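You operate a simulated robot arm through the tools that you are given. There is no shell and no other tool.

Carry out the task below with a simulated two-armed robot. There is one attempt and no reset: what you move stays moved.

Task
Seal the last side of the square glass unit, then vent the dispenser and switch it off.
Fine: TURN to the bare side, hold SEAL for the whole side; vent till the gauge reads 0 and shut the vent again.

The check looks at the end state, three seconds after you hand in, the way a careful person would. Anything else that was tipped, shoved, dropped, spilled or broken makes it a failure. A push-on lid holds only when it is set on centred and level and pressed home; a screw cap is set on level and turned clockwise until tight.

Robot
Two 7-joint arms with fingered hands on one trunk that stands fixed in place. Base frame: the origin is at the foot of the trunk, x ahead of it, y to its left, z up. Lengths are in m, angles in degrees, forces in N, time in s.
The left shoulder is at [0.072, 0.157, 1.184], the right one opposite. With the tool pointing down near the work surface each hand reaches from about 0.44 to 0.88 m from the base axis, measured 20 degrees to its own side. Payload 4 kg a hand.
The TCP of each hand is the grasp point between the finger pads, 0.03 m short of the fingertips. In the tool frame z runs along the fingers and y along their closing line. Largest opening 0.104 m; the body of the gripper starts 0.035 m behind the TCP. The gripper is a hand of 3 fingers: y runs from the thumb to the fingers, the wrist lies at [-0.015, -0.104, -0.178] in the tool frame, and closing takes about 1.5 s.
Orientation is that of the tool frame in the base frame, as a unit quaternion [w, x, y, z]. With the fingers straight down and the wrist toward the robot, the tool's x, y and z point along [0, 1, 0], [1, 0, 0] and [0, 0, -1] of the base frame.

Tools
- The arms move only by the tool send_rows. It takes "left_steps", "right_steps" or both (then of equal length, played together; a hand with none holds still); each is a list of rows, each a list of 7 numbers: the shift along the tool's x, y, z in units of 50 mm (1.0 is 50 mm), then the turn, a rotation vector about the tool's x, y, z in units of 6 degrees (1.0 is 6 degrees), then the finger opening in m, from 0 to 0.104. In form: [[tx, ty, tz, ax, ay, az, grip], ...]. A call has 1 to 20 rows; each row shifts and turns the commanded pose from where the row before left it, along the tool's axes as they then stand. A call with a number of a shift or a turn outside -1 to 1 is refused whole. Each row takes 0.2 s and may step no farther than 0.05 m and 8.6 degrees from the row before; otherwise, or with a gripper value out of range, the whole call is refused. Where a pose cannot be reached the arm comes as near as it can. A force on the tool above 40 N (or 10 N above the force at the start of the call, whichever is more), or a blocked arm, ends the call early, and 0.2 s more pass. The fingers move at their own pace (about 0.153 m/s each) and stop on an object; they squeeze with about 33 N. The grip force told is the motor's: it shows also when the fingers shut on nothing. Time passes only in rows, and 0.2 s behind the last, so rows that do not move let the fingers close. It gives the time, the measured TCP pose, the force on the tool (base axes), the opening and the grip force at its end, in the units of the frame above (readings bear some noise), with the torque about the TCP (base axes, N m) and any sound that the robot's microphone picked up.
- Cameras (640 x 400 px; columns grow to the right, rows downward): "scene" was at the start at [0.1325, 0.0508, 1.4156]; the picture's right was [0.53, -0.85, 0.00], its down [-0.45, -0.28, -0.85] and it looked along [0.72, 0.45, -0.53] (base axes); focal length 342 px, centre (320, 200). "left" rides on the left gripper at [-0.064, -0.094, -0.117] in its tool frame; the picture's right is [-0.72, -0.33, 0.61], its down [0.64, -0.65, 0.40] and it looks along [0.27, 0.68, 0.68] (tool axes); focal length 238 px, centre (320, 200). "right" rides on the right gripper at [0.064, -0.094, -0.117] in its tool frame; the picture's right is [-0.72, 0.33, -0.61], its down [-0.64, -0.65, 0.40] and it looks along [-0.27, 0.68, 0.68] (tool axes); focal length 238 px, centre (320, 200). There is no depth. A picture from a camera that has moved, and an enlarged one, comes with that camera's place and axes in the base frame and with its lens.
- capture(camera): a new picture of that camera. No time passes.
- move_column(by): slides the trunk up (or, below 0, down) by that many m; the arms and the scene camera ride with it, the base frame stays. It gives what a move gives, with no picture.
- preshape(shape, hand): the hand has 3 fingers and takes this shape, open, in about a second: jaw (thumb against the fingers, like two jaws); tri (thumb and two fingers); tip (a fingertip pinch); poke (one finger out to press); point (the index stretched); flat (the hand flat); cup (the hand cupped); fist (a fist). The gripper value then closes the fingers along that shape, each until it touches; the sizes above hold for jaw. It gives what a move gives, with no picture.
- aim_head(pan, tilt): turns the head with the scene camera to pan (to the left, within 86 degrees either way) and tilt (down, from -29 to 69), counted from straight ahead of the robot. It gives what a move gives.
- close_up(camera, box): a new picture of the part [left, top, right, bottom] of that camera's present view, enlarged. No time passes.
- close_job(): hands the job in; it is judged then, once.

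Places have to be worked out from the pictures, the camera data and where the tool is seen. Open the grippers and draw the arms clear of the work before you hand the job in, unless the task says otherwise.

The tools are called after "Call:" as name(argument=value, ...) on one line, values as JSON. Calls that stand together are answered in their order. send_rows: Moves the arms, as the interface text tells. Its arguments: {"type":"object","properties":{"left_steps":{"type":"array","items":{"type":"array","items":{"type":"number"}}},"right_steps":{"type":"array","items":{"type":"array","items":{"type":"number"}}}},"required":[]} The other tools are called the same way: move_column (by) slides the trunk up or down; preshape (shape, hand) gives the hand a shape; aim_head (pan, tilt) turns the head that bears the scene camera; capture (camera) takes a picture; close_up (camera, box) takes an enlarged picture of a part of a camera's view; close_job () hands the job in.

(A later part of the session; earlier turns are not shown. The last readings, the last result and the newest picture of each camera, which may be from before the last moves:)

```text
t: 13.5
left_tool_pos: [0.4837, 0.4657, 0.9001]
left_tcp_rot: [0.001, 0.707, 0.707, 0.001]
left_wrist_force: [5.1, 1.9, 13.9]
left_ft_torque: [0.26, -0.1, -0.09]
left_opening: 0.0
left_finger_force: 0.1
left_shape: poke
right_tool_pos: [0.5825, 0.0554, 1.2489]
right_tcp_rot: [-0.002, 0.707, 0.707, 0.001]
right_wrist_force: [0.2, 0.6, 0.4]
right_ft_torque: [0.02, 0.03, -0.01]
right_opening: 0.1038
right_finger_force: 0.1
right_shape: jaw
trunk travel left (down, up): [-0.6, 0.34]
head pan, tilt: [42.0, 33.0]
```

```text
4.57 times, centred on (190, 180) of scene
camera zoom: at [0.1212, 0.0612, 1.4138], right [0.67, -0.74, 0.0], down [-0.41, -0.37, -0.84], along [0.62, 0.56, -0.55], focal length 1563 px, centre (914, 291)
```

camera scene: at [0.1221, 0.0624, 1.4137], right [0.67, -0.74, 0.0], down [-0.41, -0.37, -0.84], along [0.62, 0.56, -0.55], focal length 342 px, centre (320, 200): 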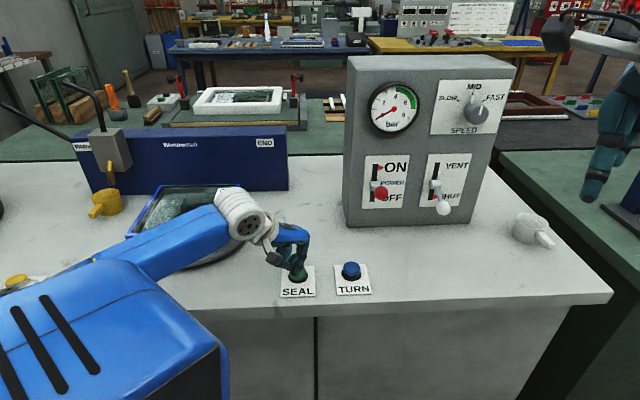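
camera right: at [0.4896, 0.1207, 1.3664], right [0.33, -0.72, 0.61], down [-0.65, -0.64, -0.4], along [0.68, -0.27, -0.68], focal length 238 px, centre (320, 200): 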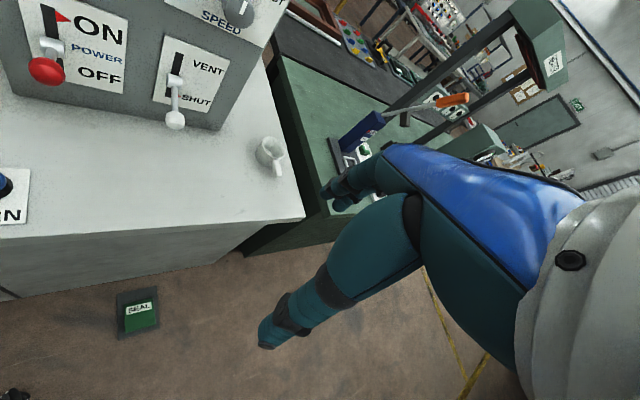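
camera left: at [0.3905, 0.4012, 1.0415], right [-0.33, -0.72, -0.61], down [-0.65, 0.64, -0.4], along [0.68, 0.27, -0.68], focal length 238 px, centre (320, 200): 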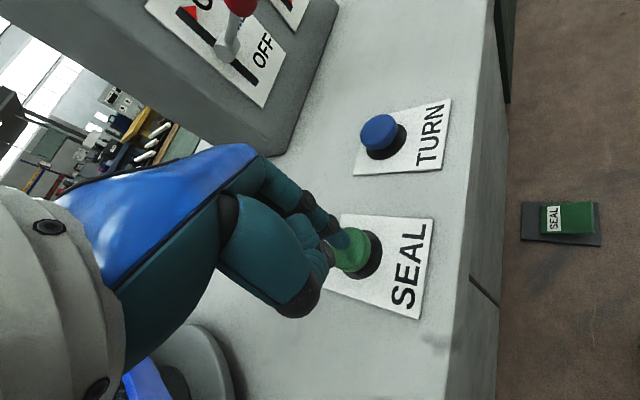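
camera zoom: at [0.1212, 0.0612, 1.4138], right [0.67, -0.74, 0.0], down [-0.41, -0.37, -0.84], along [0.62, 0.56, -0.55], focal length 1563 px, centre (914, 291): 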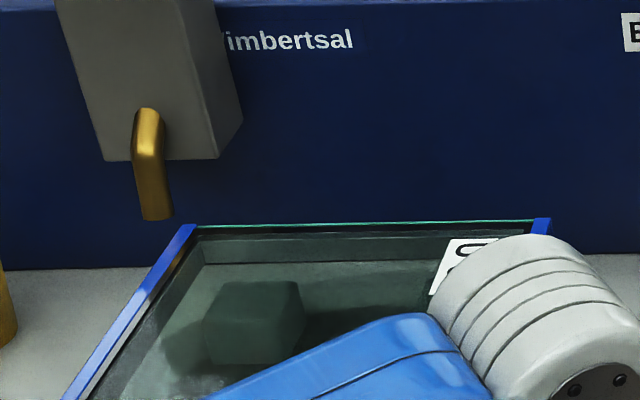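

The nozzle is just short of the near corner of the bare side. I step on in small increments and check for a bead and the gauge.

Call:
send_rows(left_steps=[[0, 0, 0, 0, 0, 0, 0], [0, 0, 0, 0, 0, 0, 0]])

Call:
close_up(camera="scene", box=[120, 140, 260, 220])

Call:
close_up(camera="scene", box=[350, 70, 440, 140])

```text
t: 14.1
left_tool_pos: [0.4838, 0.4645, 0.901]
left_tcp_rot: [0.0, 0.707, 0.707, 0.001]
left_wrist_force: [4.8, 4.0, 15.7]
left_ft_torque: [0.28, -0.11, -0.08]
left_opening: 0.0001
left_finger_force: 0.0
left_shape: poke
right_tool_pos: [0.5825, 0.0556, 1.2502]
right_tcp_rot: [0.0, 0.706, 0.708, 0.001]
right_wrist_force: [-0.1, 0.2, -0.3]
right_ft_torque: [0.0, 0.02, -0.01]
right_opening: 0.1036
right_finger_force: 0.0
right_shape: jaw
trunk travel left (down, up): [-0.6, 0.34]
head pan, tilt: [42.0, 33.0]
```

```text
4.57 times, centred on (190, 180) of scene
camera zoom: at [0.1211, 0.0611, 1.4138], right [0.67, -0.74, 0.0], down [-0.41, -0.36, -0.84], along [0.62, 0.56, -0.55], focal length 1563 px, centre (914, 291)
```

zoom: 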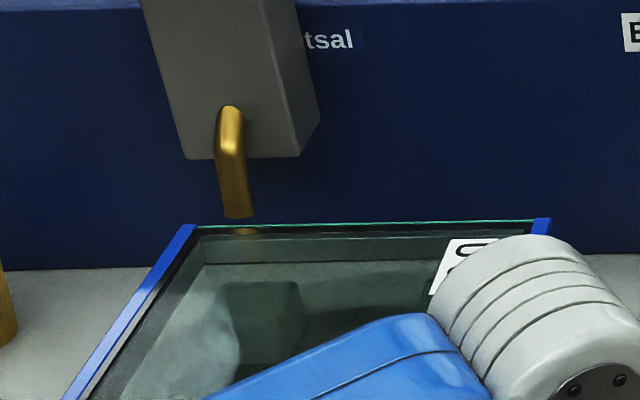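

```text
5.71 times, centred on (395, 105) of scene
camera zoom: at [0.1211, 0.0611, 1.4138], right [0.67, -0.74, 0.0], down [-0.41, -0.36, -0.84], along [0.62, 0.56, -0.55], focal length 1954 px, centre (-109, 743)
```

zoom: 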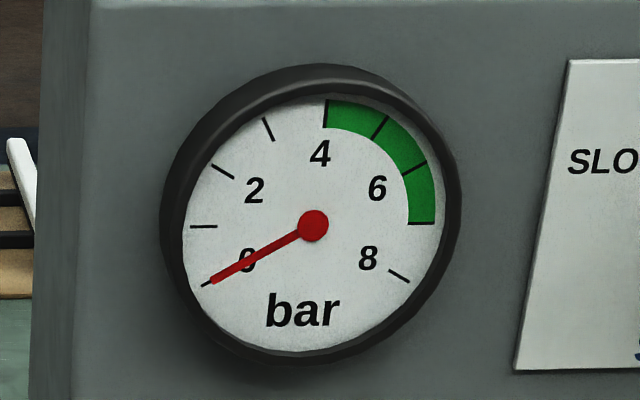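

The nozzle is now just over the edge; I zoom in tightly to see whether a blue bead is being laid at the start of the side.

Call:
close_up(camera="scene", box=[150, 170, 200, 202])

Call:
capture(camera="left")

```text
12.50 times, centred on (175, 186) of scene
camera zoom: at [0.1211, 0.0611, 1.4138], right [0.67, -0.74, 0.0], down [-0.41, -0.36, -0.84], along [0.62, 0.56, -0.55], focal length 4275 px, centre (2132, 375)
```

zoom: 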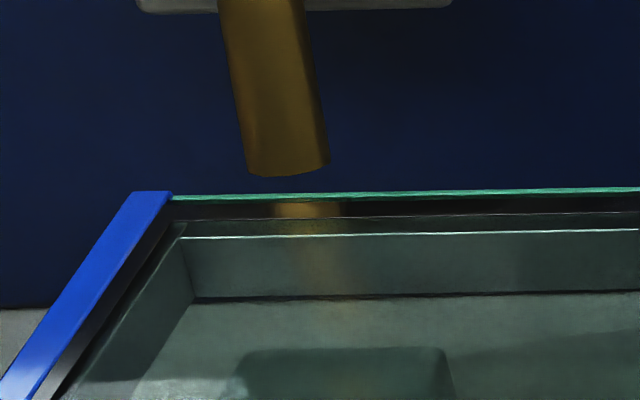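

```text
taken
camera left: at [0.3899, 0.4003, 1.017], right [-0.32, -0.72, -0.62], down [-0.65, 0.64, -0.4], along [0.69, 0.27, -0.68], focal length 238 px, centre (320, 200)
```

left: 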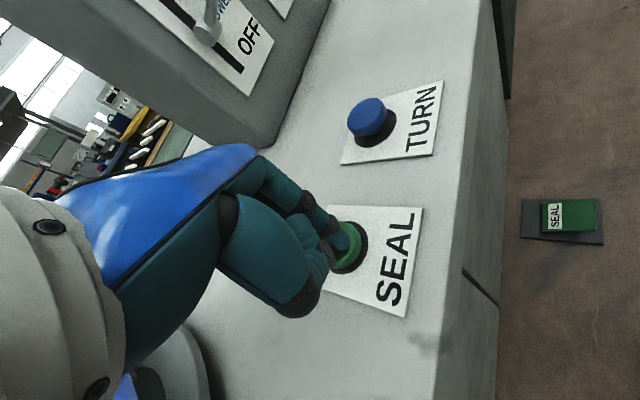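

No bead visible yet, though the nozzle has only just passed the corner. I hold SEAL on and check again after a short step.

Call:
send_rows(left_steps=[[0, 0, 0, 0, 0, 0, 0]])

Call:
close_up(camera="scene", box=[150, 160, 220, 205])

Call:
close_up(camera="scene", box=[350, 70, 440, 140])

```text
t: 14.5
left_tool_pos: [0.4836, 0.4664, 0.9001]
left_tcp_rot: [0.0, 0.707, 0.707, 0.001]
left_wrist_force: [4.2, 3.4, 16.1]
left_ft_torque: [0.3, -0.12, -0.01]
left_opening: 0.0
left_finger_force: 0.1
left_shape: poke
right_tool_pos: [0.5817, 0.0543, 1.2494]
right_tcp_rot: [0.0, 0.707, 0.708, 0.0]
right_wrist_force: [0.4, 0.3, -0.6]
right_ft_torque: [0.0, -0.02, 0.02]
right_opening: 0.1036
right_finger_force: 0.1
right_shape: jaw
trunk travel left (down, up): [-0.6, 0.34]
head pan, tilt: [42.0, 33.0]
```

```text
8.89 times, centred on (185, 182) of scene
camera zoom: at [0.1211, 0.061, 1.4138], right [0.67, -0.74, 0.0], down [-0.41, -0.36, -0.84], along [0.62, 0.56, -0.55], focal length 3040 px, centre (1520, 356)
```

zoom: 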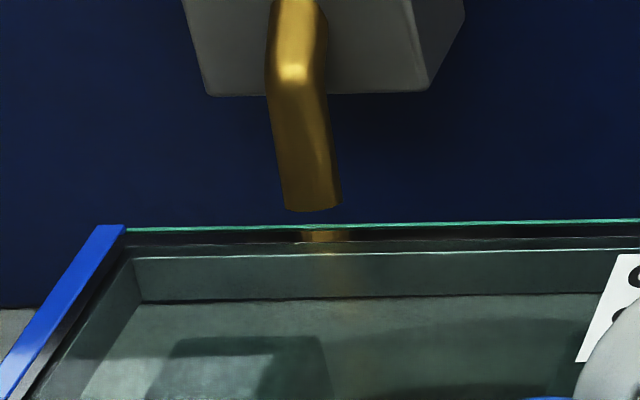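

```text
5.71 times, centred on (395, 105) of scene
camera zoom: at [0.1211, 0.061, 1.4138], right [0.67, -0.74, 0.0], down [-0.41, -0.36, -0.84], along [0.62, 0.56, -0.55], focal length 1954 px, centre (-109, 743)
```

zoom: 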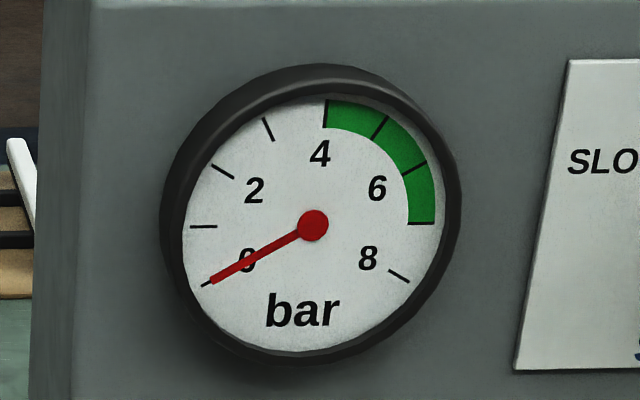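

The pass is clearly dry: no sealant at 0 bar. While still holding SEAL I turn the head left to look at the drum and hose that feed the nozzle, since the pressure must come from somewhere.

Call:
aim_head(pan=62, tilt=33)

Call:
capture(camera="scene")

```text
t: 15.3
left_tool_pos: [0.4837, 0.4649, 0.9009]
left_tcp_rot: [0.0, 0.707, 0.707, 0.001]
left_wrist_force: [4.9, 2.1, 15.4]
left_ft_torque: [0.27, -0.11, -0.08]
left_opening: 0.0001
left_finger_force: 0.1
left_shape: poke
right_tool_pos: [0.5829, 0.0558, 1.2494]
right_tcp_rot: [-0.001, 0.707, 0.707, 0.0]
right_wrist_force: [0.3, -0.5, -0.3]
right_ft_torque: [-0.01, 0.04, 0.01]
right_opening: 0.1039
right_finger_force: 0.0
right_shape: jaw
trunk travel left (down, up): [-0.6, 0.34]
head pan, tilt: [62.0, 33.0]
```

```text
taken
camera scene: at [0.0967, 0.0799, 1.4139], right [0.88, -0.47, 0.0], down [-0.26, -0.48, -0.84], along [0.39, 0.74, -0.55], focal length 342 px, centre (320, 200)
```

scene: 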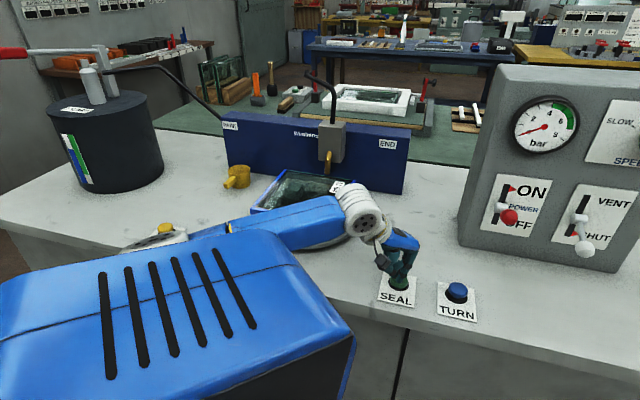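

There is a black drum with a red-handled pump lever feeding the hose; that is where pressure comes from. I zoom in on it.

Call:
close_up(camera="scene", box=[0, 30, 200, 210])

Call:
close_up(camera="scene", box=[200, 70, 440, 220])

Call:
close_up(camera="scene", box=[500, 90, 600, 165])

```text
2.22 times, centred on (100, 120) of scene
camera zoom: at [0.0967, 0.0799, 1.4139], right [0.88, -0.47, 0.0], down [-0.26, -0.48, -0.84], along [0.39, 0.74, -0.55], focal length 760 px, centre (809, 378)
```

zoom: 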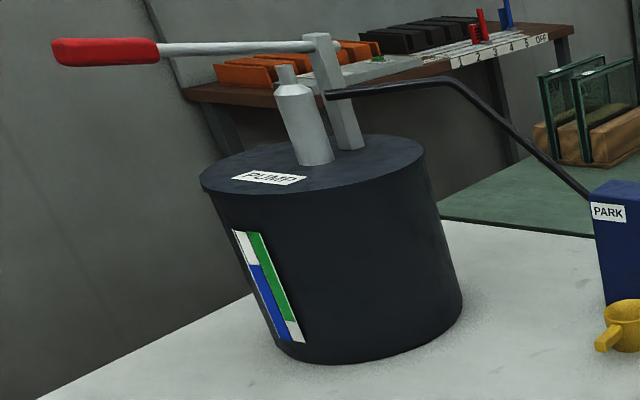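

```text
2.67 times, centred on (320, 145) of scene
camera zoom: at [0.0967, 0.0799, 1.4139], right [0.88, -0.47, 0.0], down [-0.26, -0.48, -0.84], along [0.39, 0.74, -0.55], focal length 912 px, centre (320, 347)
```

zoom: 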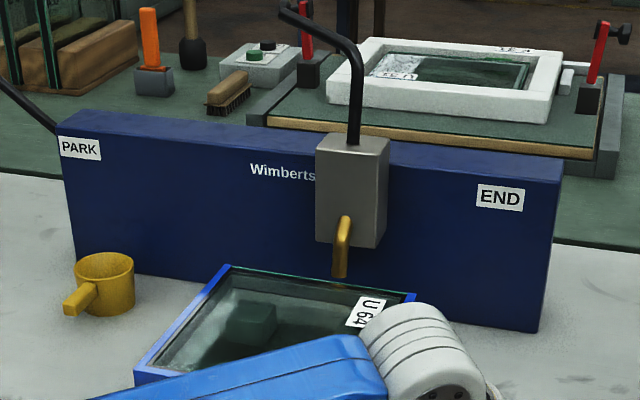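

```text
5.33 times, centred on (550, 128) of scene
camera zoom: at [0.0967, 0.0799, 1.4139], right [0.88, -0.47, 0.0], down [-0.26, -0.48, -0.84], along [0.39, 0.74, -0.55], focal length 1824 px, centre (-907, 587)
```

zoom: 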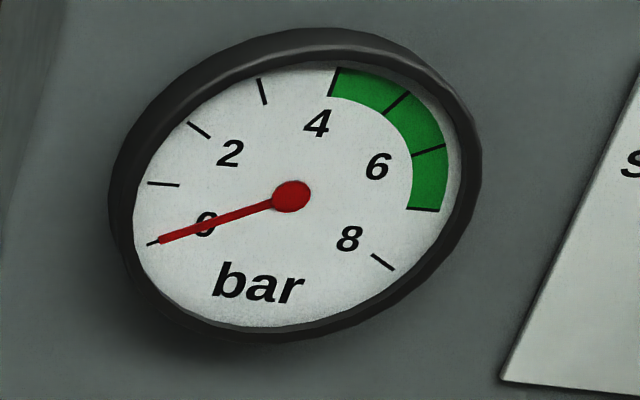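

The pump lever must be worked to bring pressure into the green; this pass is only a dry one. I let the dry pass run to END to learn how the cycle ends, then release.

Call:
send_rows(left_steps=[[0, 0, 0, 0, 0, 0, 0], [0, 0, 0, 0, 0, 0, 0], [0, 0, 0, 0, 0, 0, 0], [0, 0, 0, 0, 0, 0, 0], [0, 0, 0, 0, 0, 0, 0], [0, 0, 0, 0, 0, 0, 0]])

Call:
close_up(camera="scene", box=[200, 70, 440, 220])

```text
t: 16.8
left_tool_pos: [0.484, 0.4662, 0.8994]
left_tcp_rot: [0.0, 0.707, 0.707, 0.001]
left_wrist_force: [4.8, 2.1, 15.3]
left_ft_torque: [0.27, -0.13, -0.04]
left_opening: 0.0
left_finger_force: 0.1
left_shape: poke
right_tool_pos: [0.5823, 0.0552, 1.2496]
right_tcp_rot: [-0.001, 0.707, 0.708, 0.0]
right_wrist_force: [0.6, 0.0, -0.6]
right_ft_torque: [-0.03, 0.0, 0.0]
right_opening: 0.1036
right_finger_force: 0.1
right_shape: jaw
trunk travel left (down, up): [-0.6, 0.34]
head pan, tilt: [62.0, 33.0]
```

```text
2.67 times, centred on (320, 145) of scene
camera zoom: at [0.0966, 0.0799, 1.4139], right [0.88, -0.47, 0.0], down [-0.26, -0.48, -0.84], along [0.39, 0.74, -0.55], focal length 912 px, centre (320, 347)
```

zoom: 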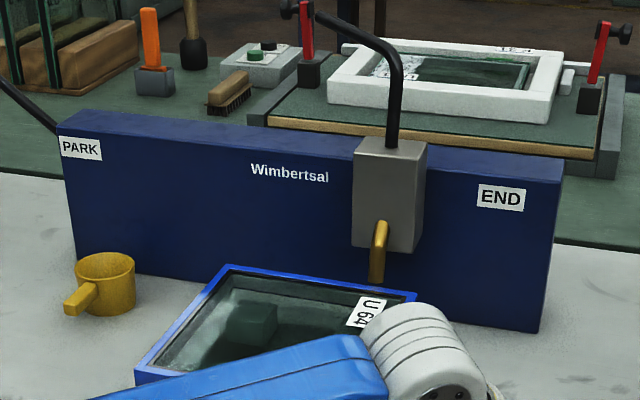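

The far edge now looks different. I zoom in on it and the gauge.

Call:
close_up(camera="scene", box=[250, 155, 370, 215])

Call:
close_up(camera="scene", box=[500, 90, 600, 165])

```text
5.33 times, centred on (310, 185) of scene
camera zoom: at [0.0966, 0.0799, 1.4139], right [0.88, -0.47, 0.0], down [-0.26, -0.48, -0.84], along [0.39, 0.74, -0.55], focal length 1824 px, centre (373, 280)
```

zoom: 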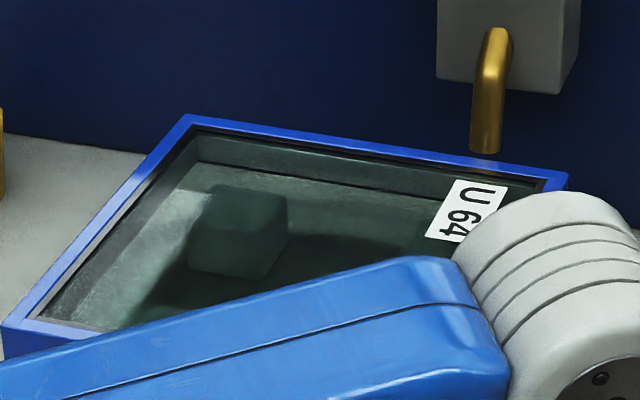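

```text
5.33 times, centred on (550, 128) of scene
camera zoom: at [0.0966, 0.0799, 1.4139], right [0.88, -0.47, 0.0], down [-0.26, -0.48, -0.84], along [0.39, 0.74, -0.55], focal length 1824 px, centre (-907, 587)
```

zoom: 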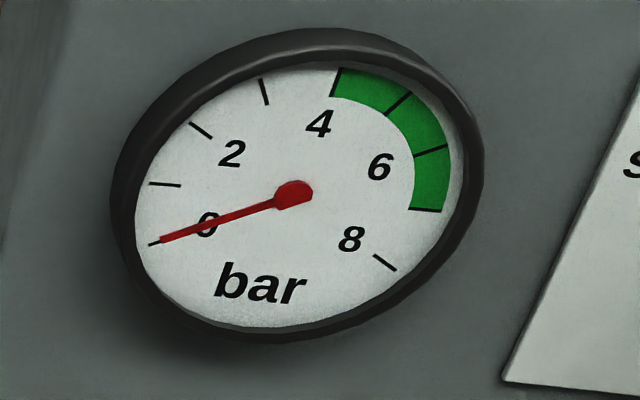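

The far side is now blue over its full length, and the carriage position fits having reached END and already coming back. The side is done, so I release SEAL now by lifting straight up.

Call:
send_rows(left_steps=[[0, 0, -0.3, 0, 0, 0, 0], [0, 0, -0.3, 0, 0, 0, 0]])

Call:
close_up(camera="scene", box=[200, 70, 440, 220])

Call:
close_up(camera="scene", box=[500, 90, 600, 165])

```text
t: 17.4
left_tool_pos: [0.4841, 0.465, 0.9287]
left_tcp_rot: [-0.001, 0.707, 0.707, -0.001]
left_wrist_force: [-1.0, 0.0, 0.2]
left_ft_torque: [-0.04, 0.02, -0.01]
left_opening: 0.0
left_finger_force: 0.1
left_shape: poke
right_tool_pos: [0.5826, 0.0558, 1.2486]
right_tcp_rot: [0.0, 0.707, 0.707, 0.0]
right_wrist_force: [0.4, -0.5, 0.3]
right_ft_torque: [0.04, -0.01, -0.01]
right_opening: 0.1034
right_finger_force: 0.1
right_shape: jaw
trunk travel left (down, up): [-0.6, 0.34]
head pan, tilt: [62.0, 33.0]
```

```text
2.67 times, centred on (320, 145) of scene
camera zoom: at [0.098, 0.0823, 1.4134], right [0.88, -0.47, 0.0], down [-0.26, -0.48, -0.84], along [0.39, 0.74, -0.55], focal length 912 px, centre (320, 347)
```

zoom: 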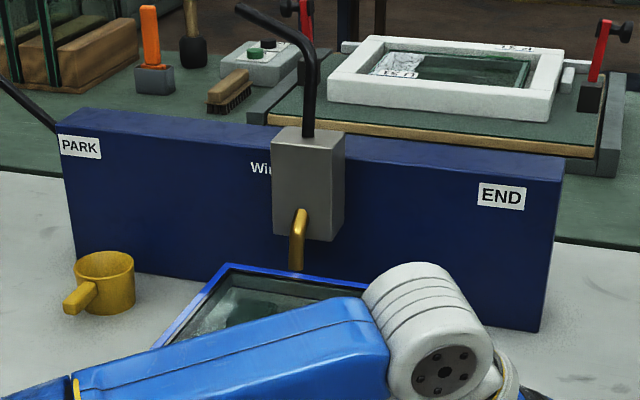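

```text
5.33 times, centred on (550, 128) of scene
camera zoom: at [0.098, 0.0823, 1.4134], right [0.88, -0.47, 0.0], down [-0.26, -0.48, -0.84], along [0.39, 0.74, -0.55], focal length 1824 px, centre (-907, 587)
```

zoom: 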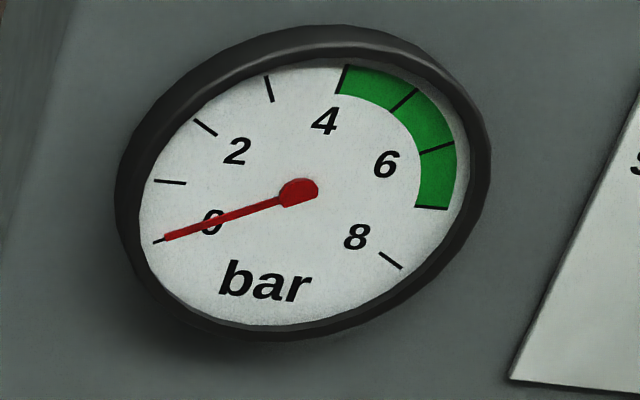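

The carriage is travelling back to PARK. I raise the hand away so the unit can be inspected while it parks.

Call:
send_rows(left_steps=[[0, 0, -0.6, 0, 0, 0, 0], [0, 0, -0.6, 0, 0, 0, 0], [-0.4, 0.2, -0.5, 0, 0, 0, 0], [-0.4, 0.2, -0.5, 0, 0, 0, 0], [-0.4, 0.2, -0.5, 0, 0, 0, 0], [-0.4, 0.2, -0.5, 0, 0, 0, 0], [0, 0, 0, 0, 0, 0, 0]])

Call:
capture(camera="scene")

Call:
close_up(camera="scene", box=[220, 150, 380, 250])

```text
t: 18.9
left_tool_pos: [0.5241, 0.3866, 1.0887]
left_tcp_rot: [0.0, 0.707, 0.707, 0.0]
left_wrist_force: [-0.9, -0.5, 0.0]
left_ft_torque: [0.04, -0.02, -0.02]
left_opening: 0.0001
left_finger_force: 0.0
left_shape: poke
right_tool_pos: [0.5835, 0.0563, 1.2483]
right_tcp_rot: [0.0, 0.706, 0.708, 0.001]
right_wrist_force: [-0.4, 0.2, -0.1]
right_ft_torque: [0.01, -0.01, -0.01]
right_opening: 0.1035
right_finger_force: 0.1
right_shape: jaw
trunk travel left (down, up): [-0.6, 0.34]
head pan, tilt: [62.0, 33.0]
```

```text
taken
camera scene: at [0.0986, 0.0819, 1.4135], right [0.88, -0.47, 0.0], down [-0.26, -0.48, -0.84], along [0.39, 0.74, -0.55], focal length 342 px, centre (320, 200)
```

scene: 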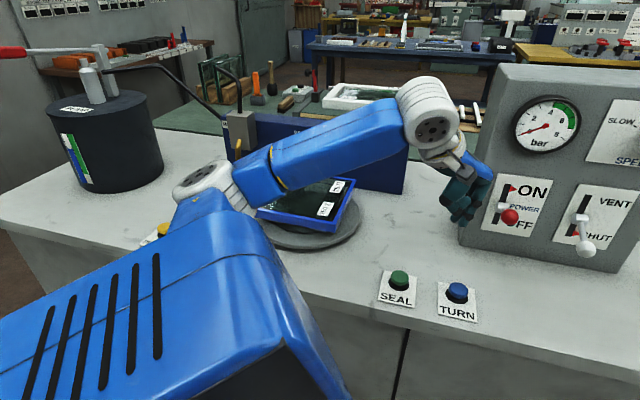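

```text
4.00 times, centred on (300, 200) of scene
camera zoom: at [0.0986, 0.0819, 1.4135], right [0.88, -0.47, 0.0], down [-0.26, -0.48, -0.84], along [0.39, 0.74, -0.55], focal length 1368 px, centre (400, 200)
```

zoom: 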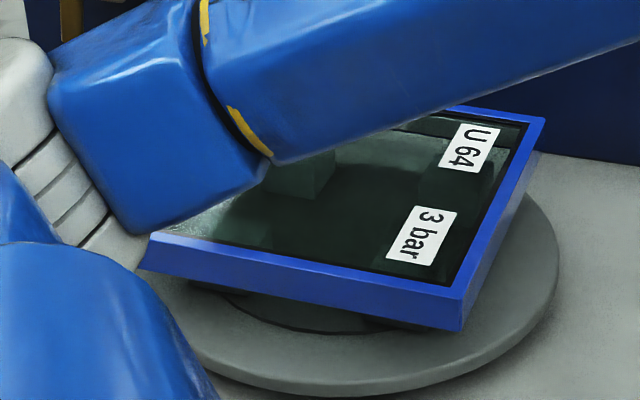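

The forearm hides the sealed side; I raise the hand back toward its starting place to clear the view and inspect the new bead.

Call:
send_rows(left_steps=[[0, -0.3, -0.7, 0, 0, 0, 0], [0, -0.4, -0.7, 0, 0, 0, 0], [0.2, -0.5, -0.5, 0, 0, 0, 0], [0.3, -0.5, -0.4, 0, 0, 0, 0], [0.3, -0.5, -0.3, 0, 0, 0, 0], [0.3, -0.4, 0, 0, 0, 0, 0], [0.3, -0.4, 0, 0, 0, 0, 0], [0, 0, 0, 0, 0, 0, 0]])

Call:
capture(camera="scene")

Call:
capture(camera="left")

```text
t: 20.8
left_tool_pos: [0.3759, 0.4558, 1.2195]
left_tcp_rot: [0.0, 0.707, 0.707, 0.0]
left_wrist_force: [-0.2, -0.1, -0.5]
left_ft_torque: [-0.03, 0.0, 0.01]
left_opening: 0.0001
left_finger_force: 0.1
left_shape: poke
right_tool_pos: [0.5844, 0.0557, 1.2484]
right_tcp_rot: [0.0, 0.706, 0.708, -0.001]
right_wrist_force: [0.0, 0.4, -0.9]
right_ft_torque: [0.0, 0.0, 0.01]
right_opening: 0.1036
right_finger_force: 0.0
right_shape: jaw
trunk travel left (down, up): [-0.6, 0.34]
head pan, tilt: [62.0, 33.0]
```

```text
taken
camera scene: at [0.0982, 0.0825, 1.4135], right [0.88, -0.47, 0.0], down [-0.26, -0.48, -0.84], along [0.39, 0.74, -0.55], focal length 342 px, centre (320, 200)
```

scene: 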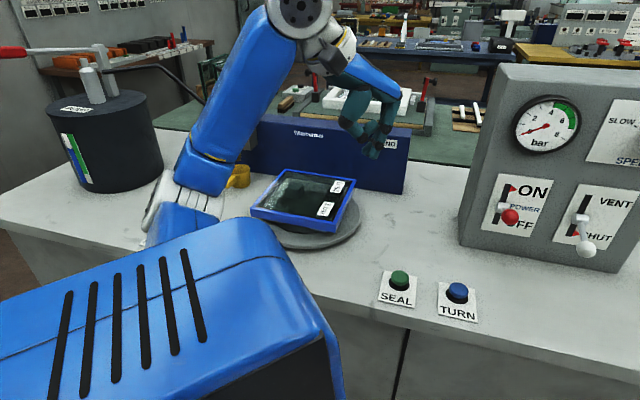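

```text
taken
camera left: at [0.2827, 0.3904, 1.3372], right [-0.33, -0.72, -0.61], down [-0.65, 0.64, -0.4], along [0.68, 0.27, -0.68], focal length 238 px, centre (320, 200)
```

left: 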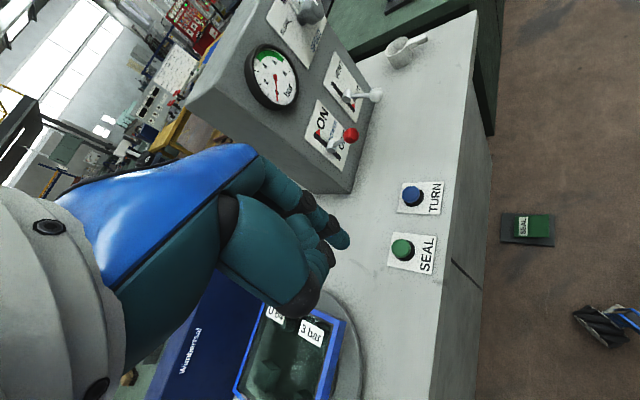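

Call:
close_up(camera="scene", box=[230, 150, 390, 250])

Call:
close_up(camera="left", box=[180, 280, 380, 400])

Call:
close_up(camera="scene", box=[480, 80, 640, 270])

Call:
close_up(camera="left", box=[240, 40, 320, 110])

```text
4.00 times, centred on (310, 200) of scene
camera zoom: at [0.0982, 0.0825, 1.4135], right [0.88, -0.47, 0.0], down [-0.26, -0.48, -0.84], along [0.39, 0.74, -0.55], focal length 1368 px, centre (360, 200)
```

zoom: 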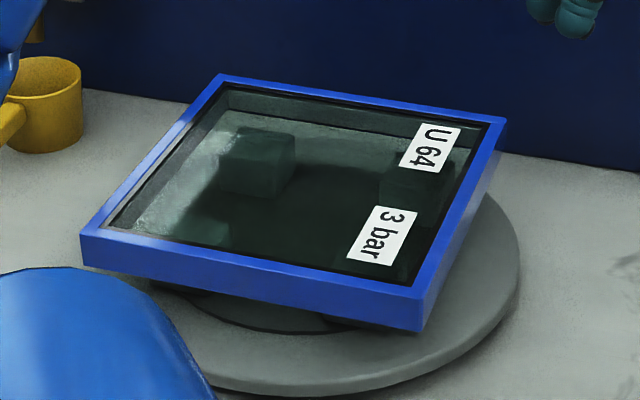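

```text
3.20 times, centred on (280, 340) of left
camera zoom: at [0.2827, 0.3904, 1.3372], right [-0.33, -0.72, -0.61], down [-0.65, 0.64, -0.4], along [0.68, 0.27, -0.68], focal length 763 px, centre (448, -248)
```

zoom: 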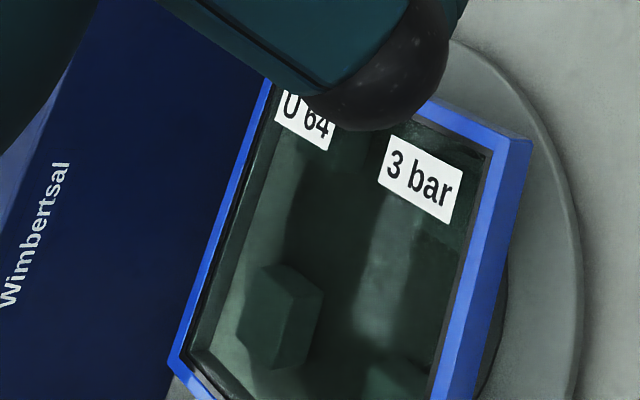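

```text
2.11 times, centred on (560, 175) of scene
camera zoom: at [0.0982, 0.0825, 1.4135], right [0.88, -0.47, 0.0], down [-0.26, -0.48, -0.84], along [0.39, 0.74, -0.55], focal length 720 px, centre (-185, 253)
```

zoom: 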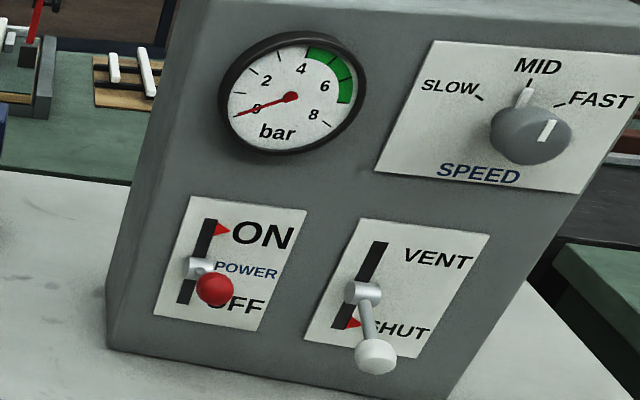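

```text
5.71 times, centred on (280, 75) of left
camera zoom: at [0.2827, 0.3904, 1.3372], right [-0.33, -0.72, -0.61], down [-0.65, 0.64, -0.4], along [0.68, 0.27, -0.68], focal length 1362 px, centre (549, 914)
```

zoom: 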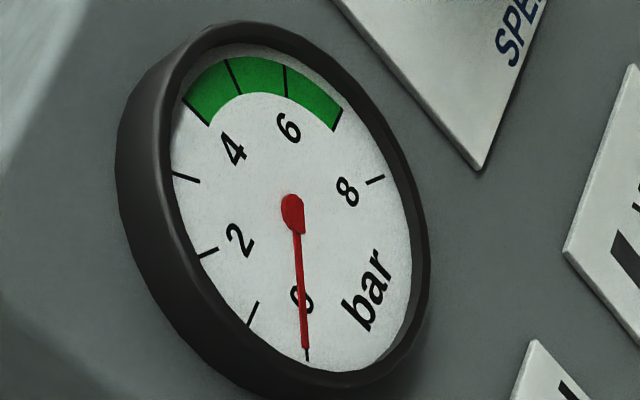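

Call:
close_up(camera="scene", box=[275, 162, 365, 200])

Call:
close_up(camera="left", box=[220, 300, 300, 400])

Call:
close_up(camera="scene", box=[0, 30, 200, 210])

```text
7.11 times, centred on (320, 181) of scene
camera zoom: at [0.0982, 0.0825, 1.4135], right [0.88, -0.47, 0.0], down [-0.26, -0.48, -0.84], along [0.39, 0.74, -0.55], focal length 2432 px, centre (320, 335)
```

zoom: 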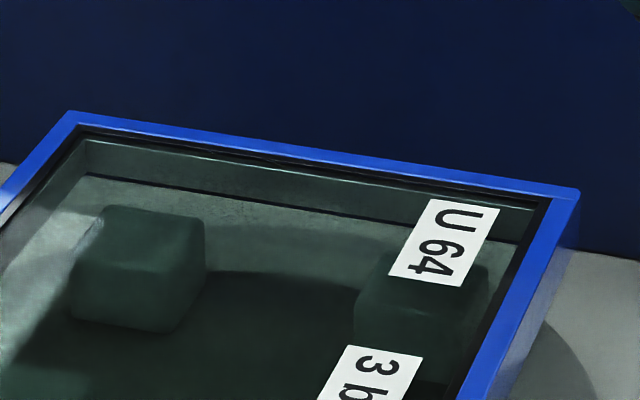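

```text
4.00 times, centred on (260, 350) of left
camera zoom: at [0.2827, 0.3904, 1.3372], right [-0.33, -0.72, -0.61], down [-0.65, 0.64, -0.4], along [0.68, 0.27, -0.68], focal length 953 px, centre (560, -400)
```

zoom: 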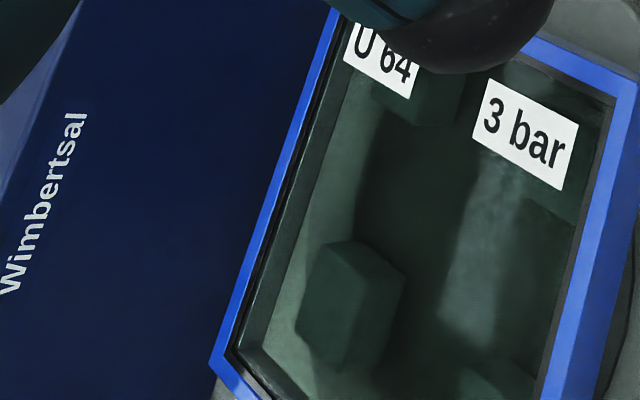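

```text
2.22 times, centred on (100, 120) of scene
camera zoom: at [0.0982, 0.0825, 1.4135], right [0.88, -0.47, 0.0], down [-0.26, -0.48, -0.84], along [0.39, 0.74, -0.55], focal length 760 px, centre (809, 378)
```

zoom: 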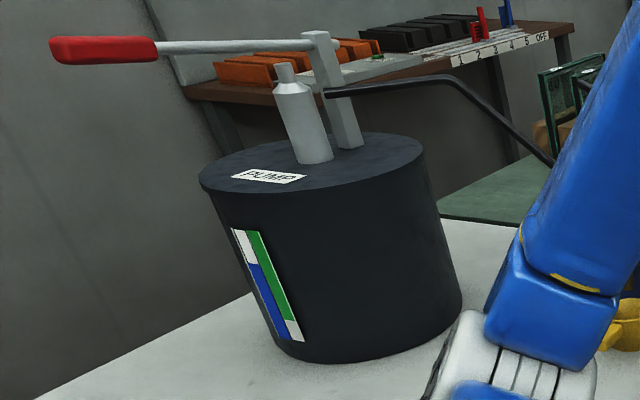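

The side looks blue all along, but the gauge stayed at 0 throughout, so I want a steeper look at the bead before going on. I raise the trunk to look down on the unit and drum.

Call:
move_column(by=0.3)

Call:
aim_head(pan=62, tilt=45)

Call:
capture(camera="scene")

Call:
capture(camera="left")

```text
t: 23.8
left_tool_pos: [0.3773, 0.4558, 1.521]
left_tcp_rot: [0.0, 0.707, 0.707, 0.001]
left_wrist_force: [0.4, 0.0, 0.6]
left_ft_torque: [0.0, 0.0, -0.01]
left_opening: 0.0
left_finger_force: 0.1
left_shape: poke
right_tool_pos: [0.5836, 0.0567, 1.5479]
right_tcp_rot: [0.001, 0.707, 0.707, -0.001]
right_wrist_force: [-0.5, 0.5, -0.6]
right_ft_torque: [0.0, 0.0, -0.03]
right_opening: 0.1038
right_finger_force: 0.1
right_shape: jaw
trunk travel left (down, up): [-0.9, 0.04]
head pan, tilt: [62.0, 33.0]
```

```text
t: 24.5
left_tool_pos: [0.3769, 0.4553, 1.5212]
left_tcp_rot: [0.0, 0.707, 0.707, 0.0]
left_wrist_force: [0.1, -0.4, 0.6]
left_ft_torque: [0.03, 0.04, -0.02]
left_opening: 0.0
left_finger_force: 0.1
left_shape: poke
right_tool_pos: [0.5847, 0.0575, 1.5488]
right_tcp_rot: [0.001, 0.707, 0.707, 0.0]
right_wrist_force: [-0.3, 0.3, -0.3]
right_ft_torque: [0.02, 0.01, 0.0]
right_opening: 0.1036
right_finger_force: 0.0
right_shape: jaw
trunk travel left (down, up): [-0.9, 0.04]
head pan, tilt: [62.0, 45.0]
```

```text
taken
camera scene: at [0.0952, 0.076, 1.6957], right [0.88, -0.47, 0.0], down [-0.33, -0.63, -0.71], along [0.33, 0.62, -0.71], focal length 342 px, centre (320, 200)
```

scene: 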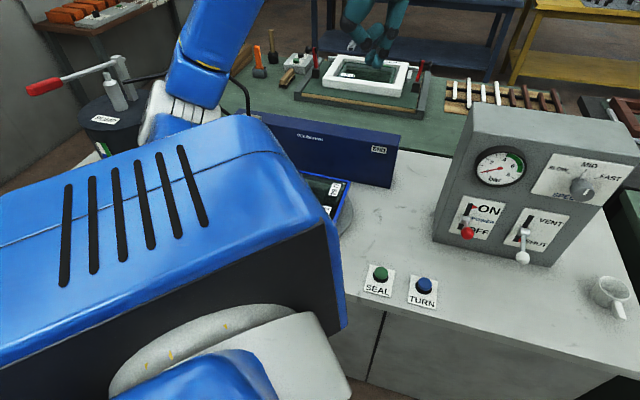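

```text
taken
camera left: at [0.2831, 0.3904, 1.6373], right [-0.33, -0.72, -0.61], down [-0.65, 0.64, -0.4], along [0.68, 0.27, -0.68], focal length 238 px, centre (320, 200)
```

left: 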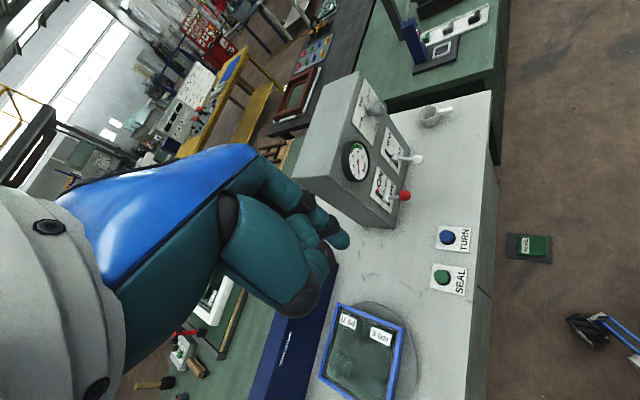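

The left hand's camera now sees the unit from steeply above. I zoom in there.

Call:
close_up(camera="left", box=[300, 290, 440, 400])

Call:
close_up(camera="left", box=[330, 130, 430, 220])

Call:
close_up(camera="scene", box=[0, 30, 180, 160])

```text
3.64 times, centred on (370, 345) of left
camera zoom: at [0.2831, 0.3904, 1.6373], right [-0.33, -0.72, -0.61], down [-0.65, 0.64, -0.4], along [0.68, 0.27, -0.68], focal length 867 px, centre (138, -327)
```

zoom: 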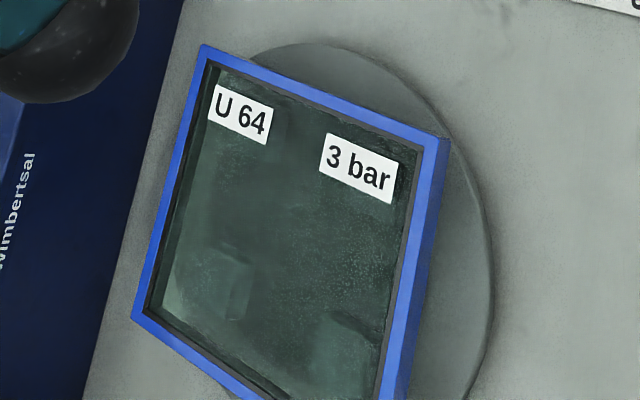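

```text
4.44 times, centred on (380, 175) of left
camera zoom: at [0.2831, 0.3904, 1.6373], right [-0.33, -0.72, -0.61], down [-0.65, 0.64, -0.4], along [0.68, 0.27, -0.68], focal length 1059 px, centre (53, 311)
```

zoom: 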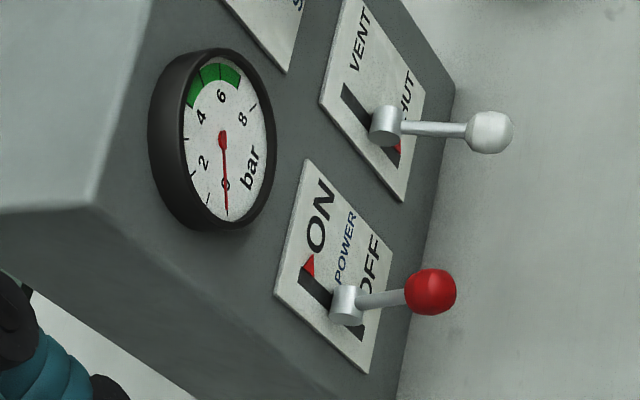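

```text
3.08 times, centred on (90, 95) of scene
camera zoom: at [0.0952, 0.076, 1.6957], right [0.88, -0.47, 0.0], down [-0.33, -0.63, -0.71], along [0.33, 0.62, -0.71], focal length 1052 px, centre (1028, 523)
```

zoom: 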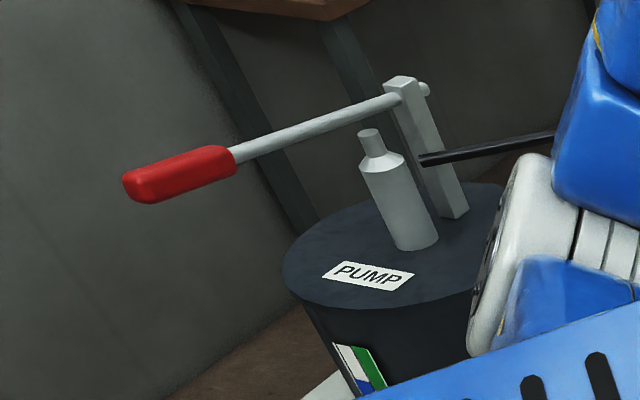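

From above, all four sides carry the same blue rim, so the seal is complete and even. Next come the levers; I lower the trunk back and aim the head at the panel.

Call:
move_column(by=-0.3)

Call:
aim_head(pan=38, tilt=33)

Call:
capture(camera="scene")

Call:
close_up(camera="scene", box=[60, 110, 320, 260])

```text
t: 27.5
left_tool_pos: [0.377, 0.4548, 1.2199]
left_tcp_rot: [0.0, 0.707, 0.707, 0.0]
left_wrist_force: [0.4, 0.5, 0.4]
left_ft_torque: [0.0, -0.01, -0.01]
left_opening: 0.0
left_finger_force: 0.0
left_shape: poke
right_tool_pos: [0.5837, 0.0553, 1.2486]
right_tcp_rot: [0.0, 0.707, 0.708, 0.0]
right_wrist_force: [0.7, 0.3, -1.5]
right_ft_torque: [0.01, -0.03, -0.01]
right_opening: 0.1039
right_finger_force: 0.1
right_shape: jaw
trunk travel left (down, up): [-0.6, 0.34]
head pan, tilt: [62.0, 45.0]
```

```text
t: 28.4
left_tool_pos: [0.3755, 0.4557, 1.2209]
left_tcp_rot: [0.0, 0.707, 0.707, 0.0]
left_wrist_force: [0.0, 0.0, 0.3]
left_ft_torque: [0.0, 0.0, 0.0]
left_opening: 0.0
left_finger_force: 0.0
left_shape: poke
right_tool_pos: [0.5825, 0.0566, 1.2488]
right_tcp_rot: [0.0, 0.707, 0.707, 0.0]
right_wrist_force: [0.7, -1.1, -1.0]
right_ft_torque: [-0.01, 0.03, 0.01]
right_opening: 0.1034
right_finger_force: 0.0
right_shape: jaw
trunk travel left (down, up): [-0.6, 0.34]
head pan, tilt: [38.0, 33.0]
```

```text
taken
camera scene: at [0.1264, 0.0584, 1.4135], right [0.62, -0.79, 0.0], down [-0.43, -0.34, -0.84], along [0.66, 0.52, -0.55], focal length 342 px, centre (320, 200)
```

scene: 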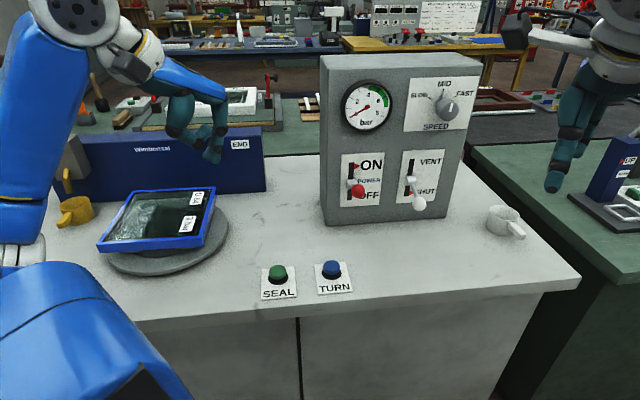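

```text
2.46 times, centred on (190, 185) of scene
camera zoom: at [0.1264, 0.0584, 1.4135], right [0.62, -0.79, 0.0], down [-0.43, -0.34, -0.84], along [0.66, 0.52, -0.55], focal length 842 px, centre (640, 237)
```

zoom: 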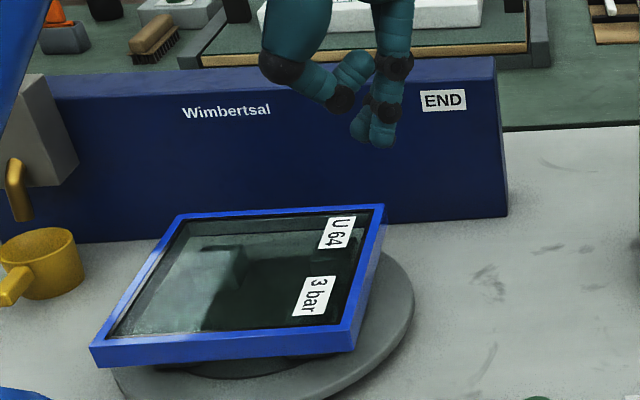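

The carriage is parked and the gauge still reads 0; the vent must still be worked and the power put off. I bring the left hand in front of the panel and yaw it 45° to face the panel squarely.

Call:
send_rows(left_steps=[[-0.44, 0.56, 0.25, 0, 0, 0, 0], [-0.44, 0.56, 0.25, 0, 0, 0, 0], [-0.44, 0.56, 0.25, 0, 0, 0, 0], [-0.44, 0.56, 0.25, 0, 0, 0, 0], [-0.44, 0.56, 0.25, 0, 0, 0, 0], [-0.44, 0.56, 0.25, 0, 0, 0, 0], [-0.44, 0.56, 0.25, 0, 0, 0, 0], [-0.44, 0.56, 0.25, 0, 0, 0, 0], [0, 0, 0, 0, 0, -0.9375, 0], [0, 0, 0, 0, 0, -0.9375, 0], [0, 0, 0, 0, 0, -0.9375, 0], [0, 0, 0, 0, 0, -0.9375, 0], [0, 0, 0, 0, 0, -0.9375, 0], [0, 0, 0, 0, 0, -0.9375, 0], [0, 0, 0, 0, 0, -0.9375, 0], [0, 0, 0, 0, 0, -0.9375, 0], [0, 0, 0, 0, 0, 0, 0]])

Call:
capture(camera="scene")

Call:
capture(camera="right")

```text
t: 32.0
left_tool_pos: [0.5996, 0.2804, 1.1222]
left_tcp_rot: [0.0, 0.381, 0.925, 0.001]
left_wrist_force: [0.2, 0.1, 0.7]
left_ft_torque: [0.01, 0.02, 0.03]
left_opening: 0.0
left_finger_force: 0.1
left_shape: poke
right_tool_pos: [0.583, 0.0553, 1.2483]
right_tcp_rot: [0.0, 0.706, 0.708, 0.0]
right_wrist_force: [0.7, 0.3, 0.1]
right_ft_torque: [0.01, -0.03, 0.0]
right_opening: 0.1037
right_finger_force: 0.0
right_shape: jaw
trunk travel left (down, up): [-0.6, 0.34]
head pan, tilt: [38.0, 33.0]
```

```text
taken
camera scene: at [0.128, 0.0572, 1.4134], right [0.62, -0.79, 0.0], down [-0.43, -0.34, -0.84], along [0.66, 0.52, -0.55], focal length 342 px, centre (320, 200)
```

scene: 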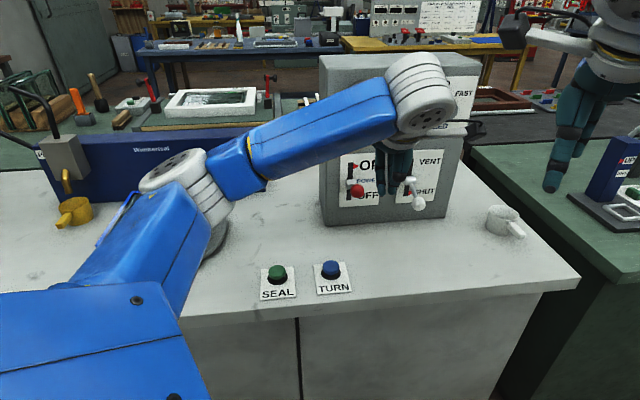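

```text
taken
camera right: at [0.4906, 0.1207, 1.3661], right [0.33, -0.72, 0.61], down [-0.65, -0.64, -0.4], along [0.68, -0.27, -0.68], focal length 238 px, centre (320, 200)
```

right: 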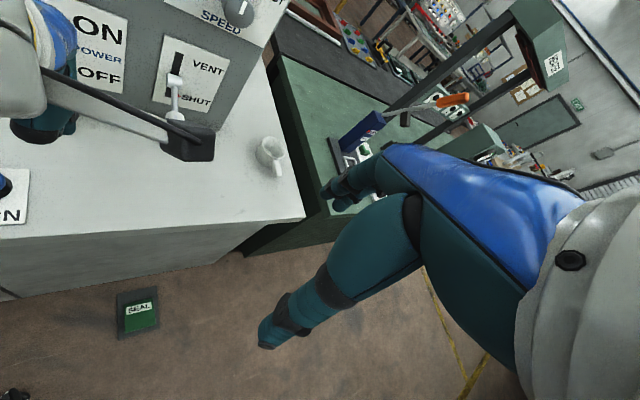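

The hand now faces the panel. I pitch it up so the finger points forward and about 36° below horizontal.

Call:
send_rows(left_steps=[[0, 0, 0, -1, 0, 0, 0], [0, 0, 0, -1, 0, 0, 0], [0, 0, 0, -1, 0, 0, 0], [0, 0, 0, -1, 0, 0, 0], [0, 0, 0, -1, 0, 0, 0], [0, 0, 0, -1, 0, 0, 0], [0, 0, 0, -1, 0, 0, 0], [0, 0, 0, -1, 0, 0, 0], [0, 0, 0, -1, 0, 0, 0], [0, 0, 0, 0, 0, 0, 0]])

Call:
capture(camera="scene")

Call:
capture(camera="left")

Call:
capture(camera="right")

```text
t: 34.2
left_tool_pos: [0.6009, 0.2787, 1.1208]
left_tcp_rot: [0.174, 0.34, 0.823, 0.42]
left_wrist_force: [0.8, 0.3, 0.0]
left_ft_torque: [-0.01, -0.05, -0.01]
left_opening: 0.0
left_finger_force: 0.0
left_shape: poke
right_tool_pos: [0.5834, 0.0553, 1.2489]
right_tcp_rot: [-0.001, 0.707, 0.708, 0.0]
right_wrist_force: [-0.6, -0.8, -0.2]
right_ft_torque: [0.0, 0.0, 0.02]
right_opening: 0.1035
right_finger_force: 0.1
right_shape: jaw
trunk travel left (down, up): [-0.6, 0.34]
head pan, tilt: [38.0, 33.0]
```

```text
taken
camera scene: at [0.1276, 0.0559, 1.4135], right [0.62, -0.79, 0.0], down [-0.43, -0.34, -0.84], along [0.66, 0.52, -0.55], focal length 342 px, centre (320, 200)
```

scene: 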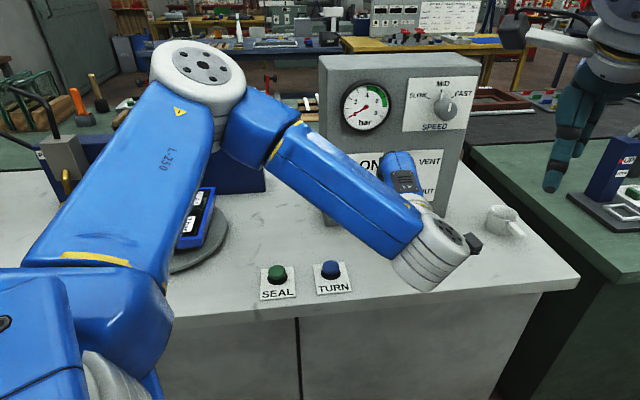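

```text
taken
camera left: at [0.5407, 0.126, 1.1136], right [0.72, -0.29, -0.62], down [-0.49, 0.41, -0.77], along [0.48, 0.86, 0.16], focal length 238 px, centre (320, 200)
```

left: 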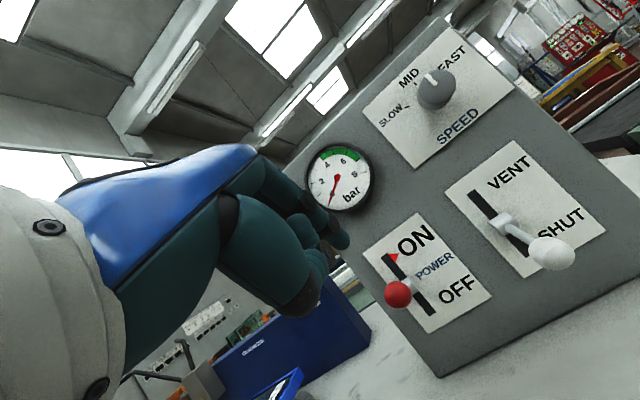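

```text
taken
camera right: at [0.4903, 0.1196, 1.3662], right [0.33, -0.72, 0.61], down [-0.65, -0.64, -0.4], along [0.68, -0.27, -0.68], focal length 238 px, centre (320, 200)
```

right: 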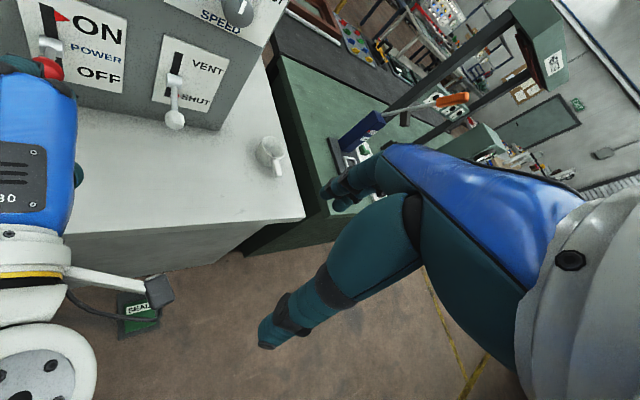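

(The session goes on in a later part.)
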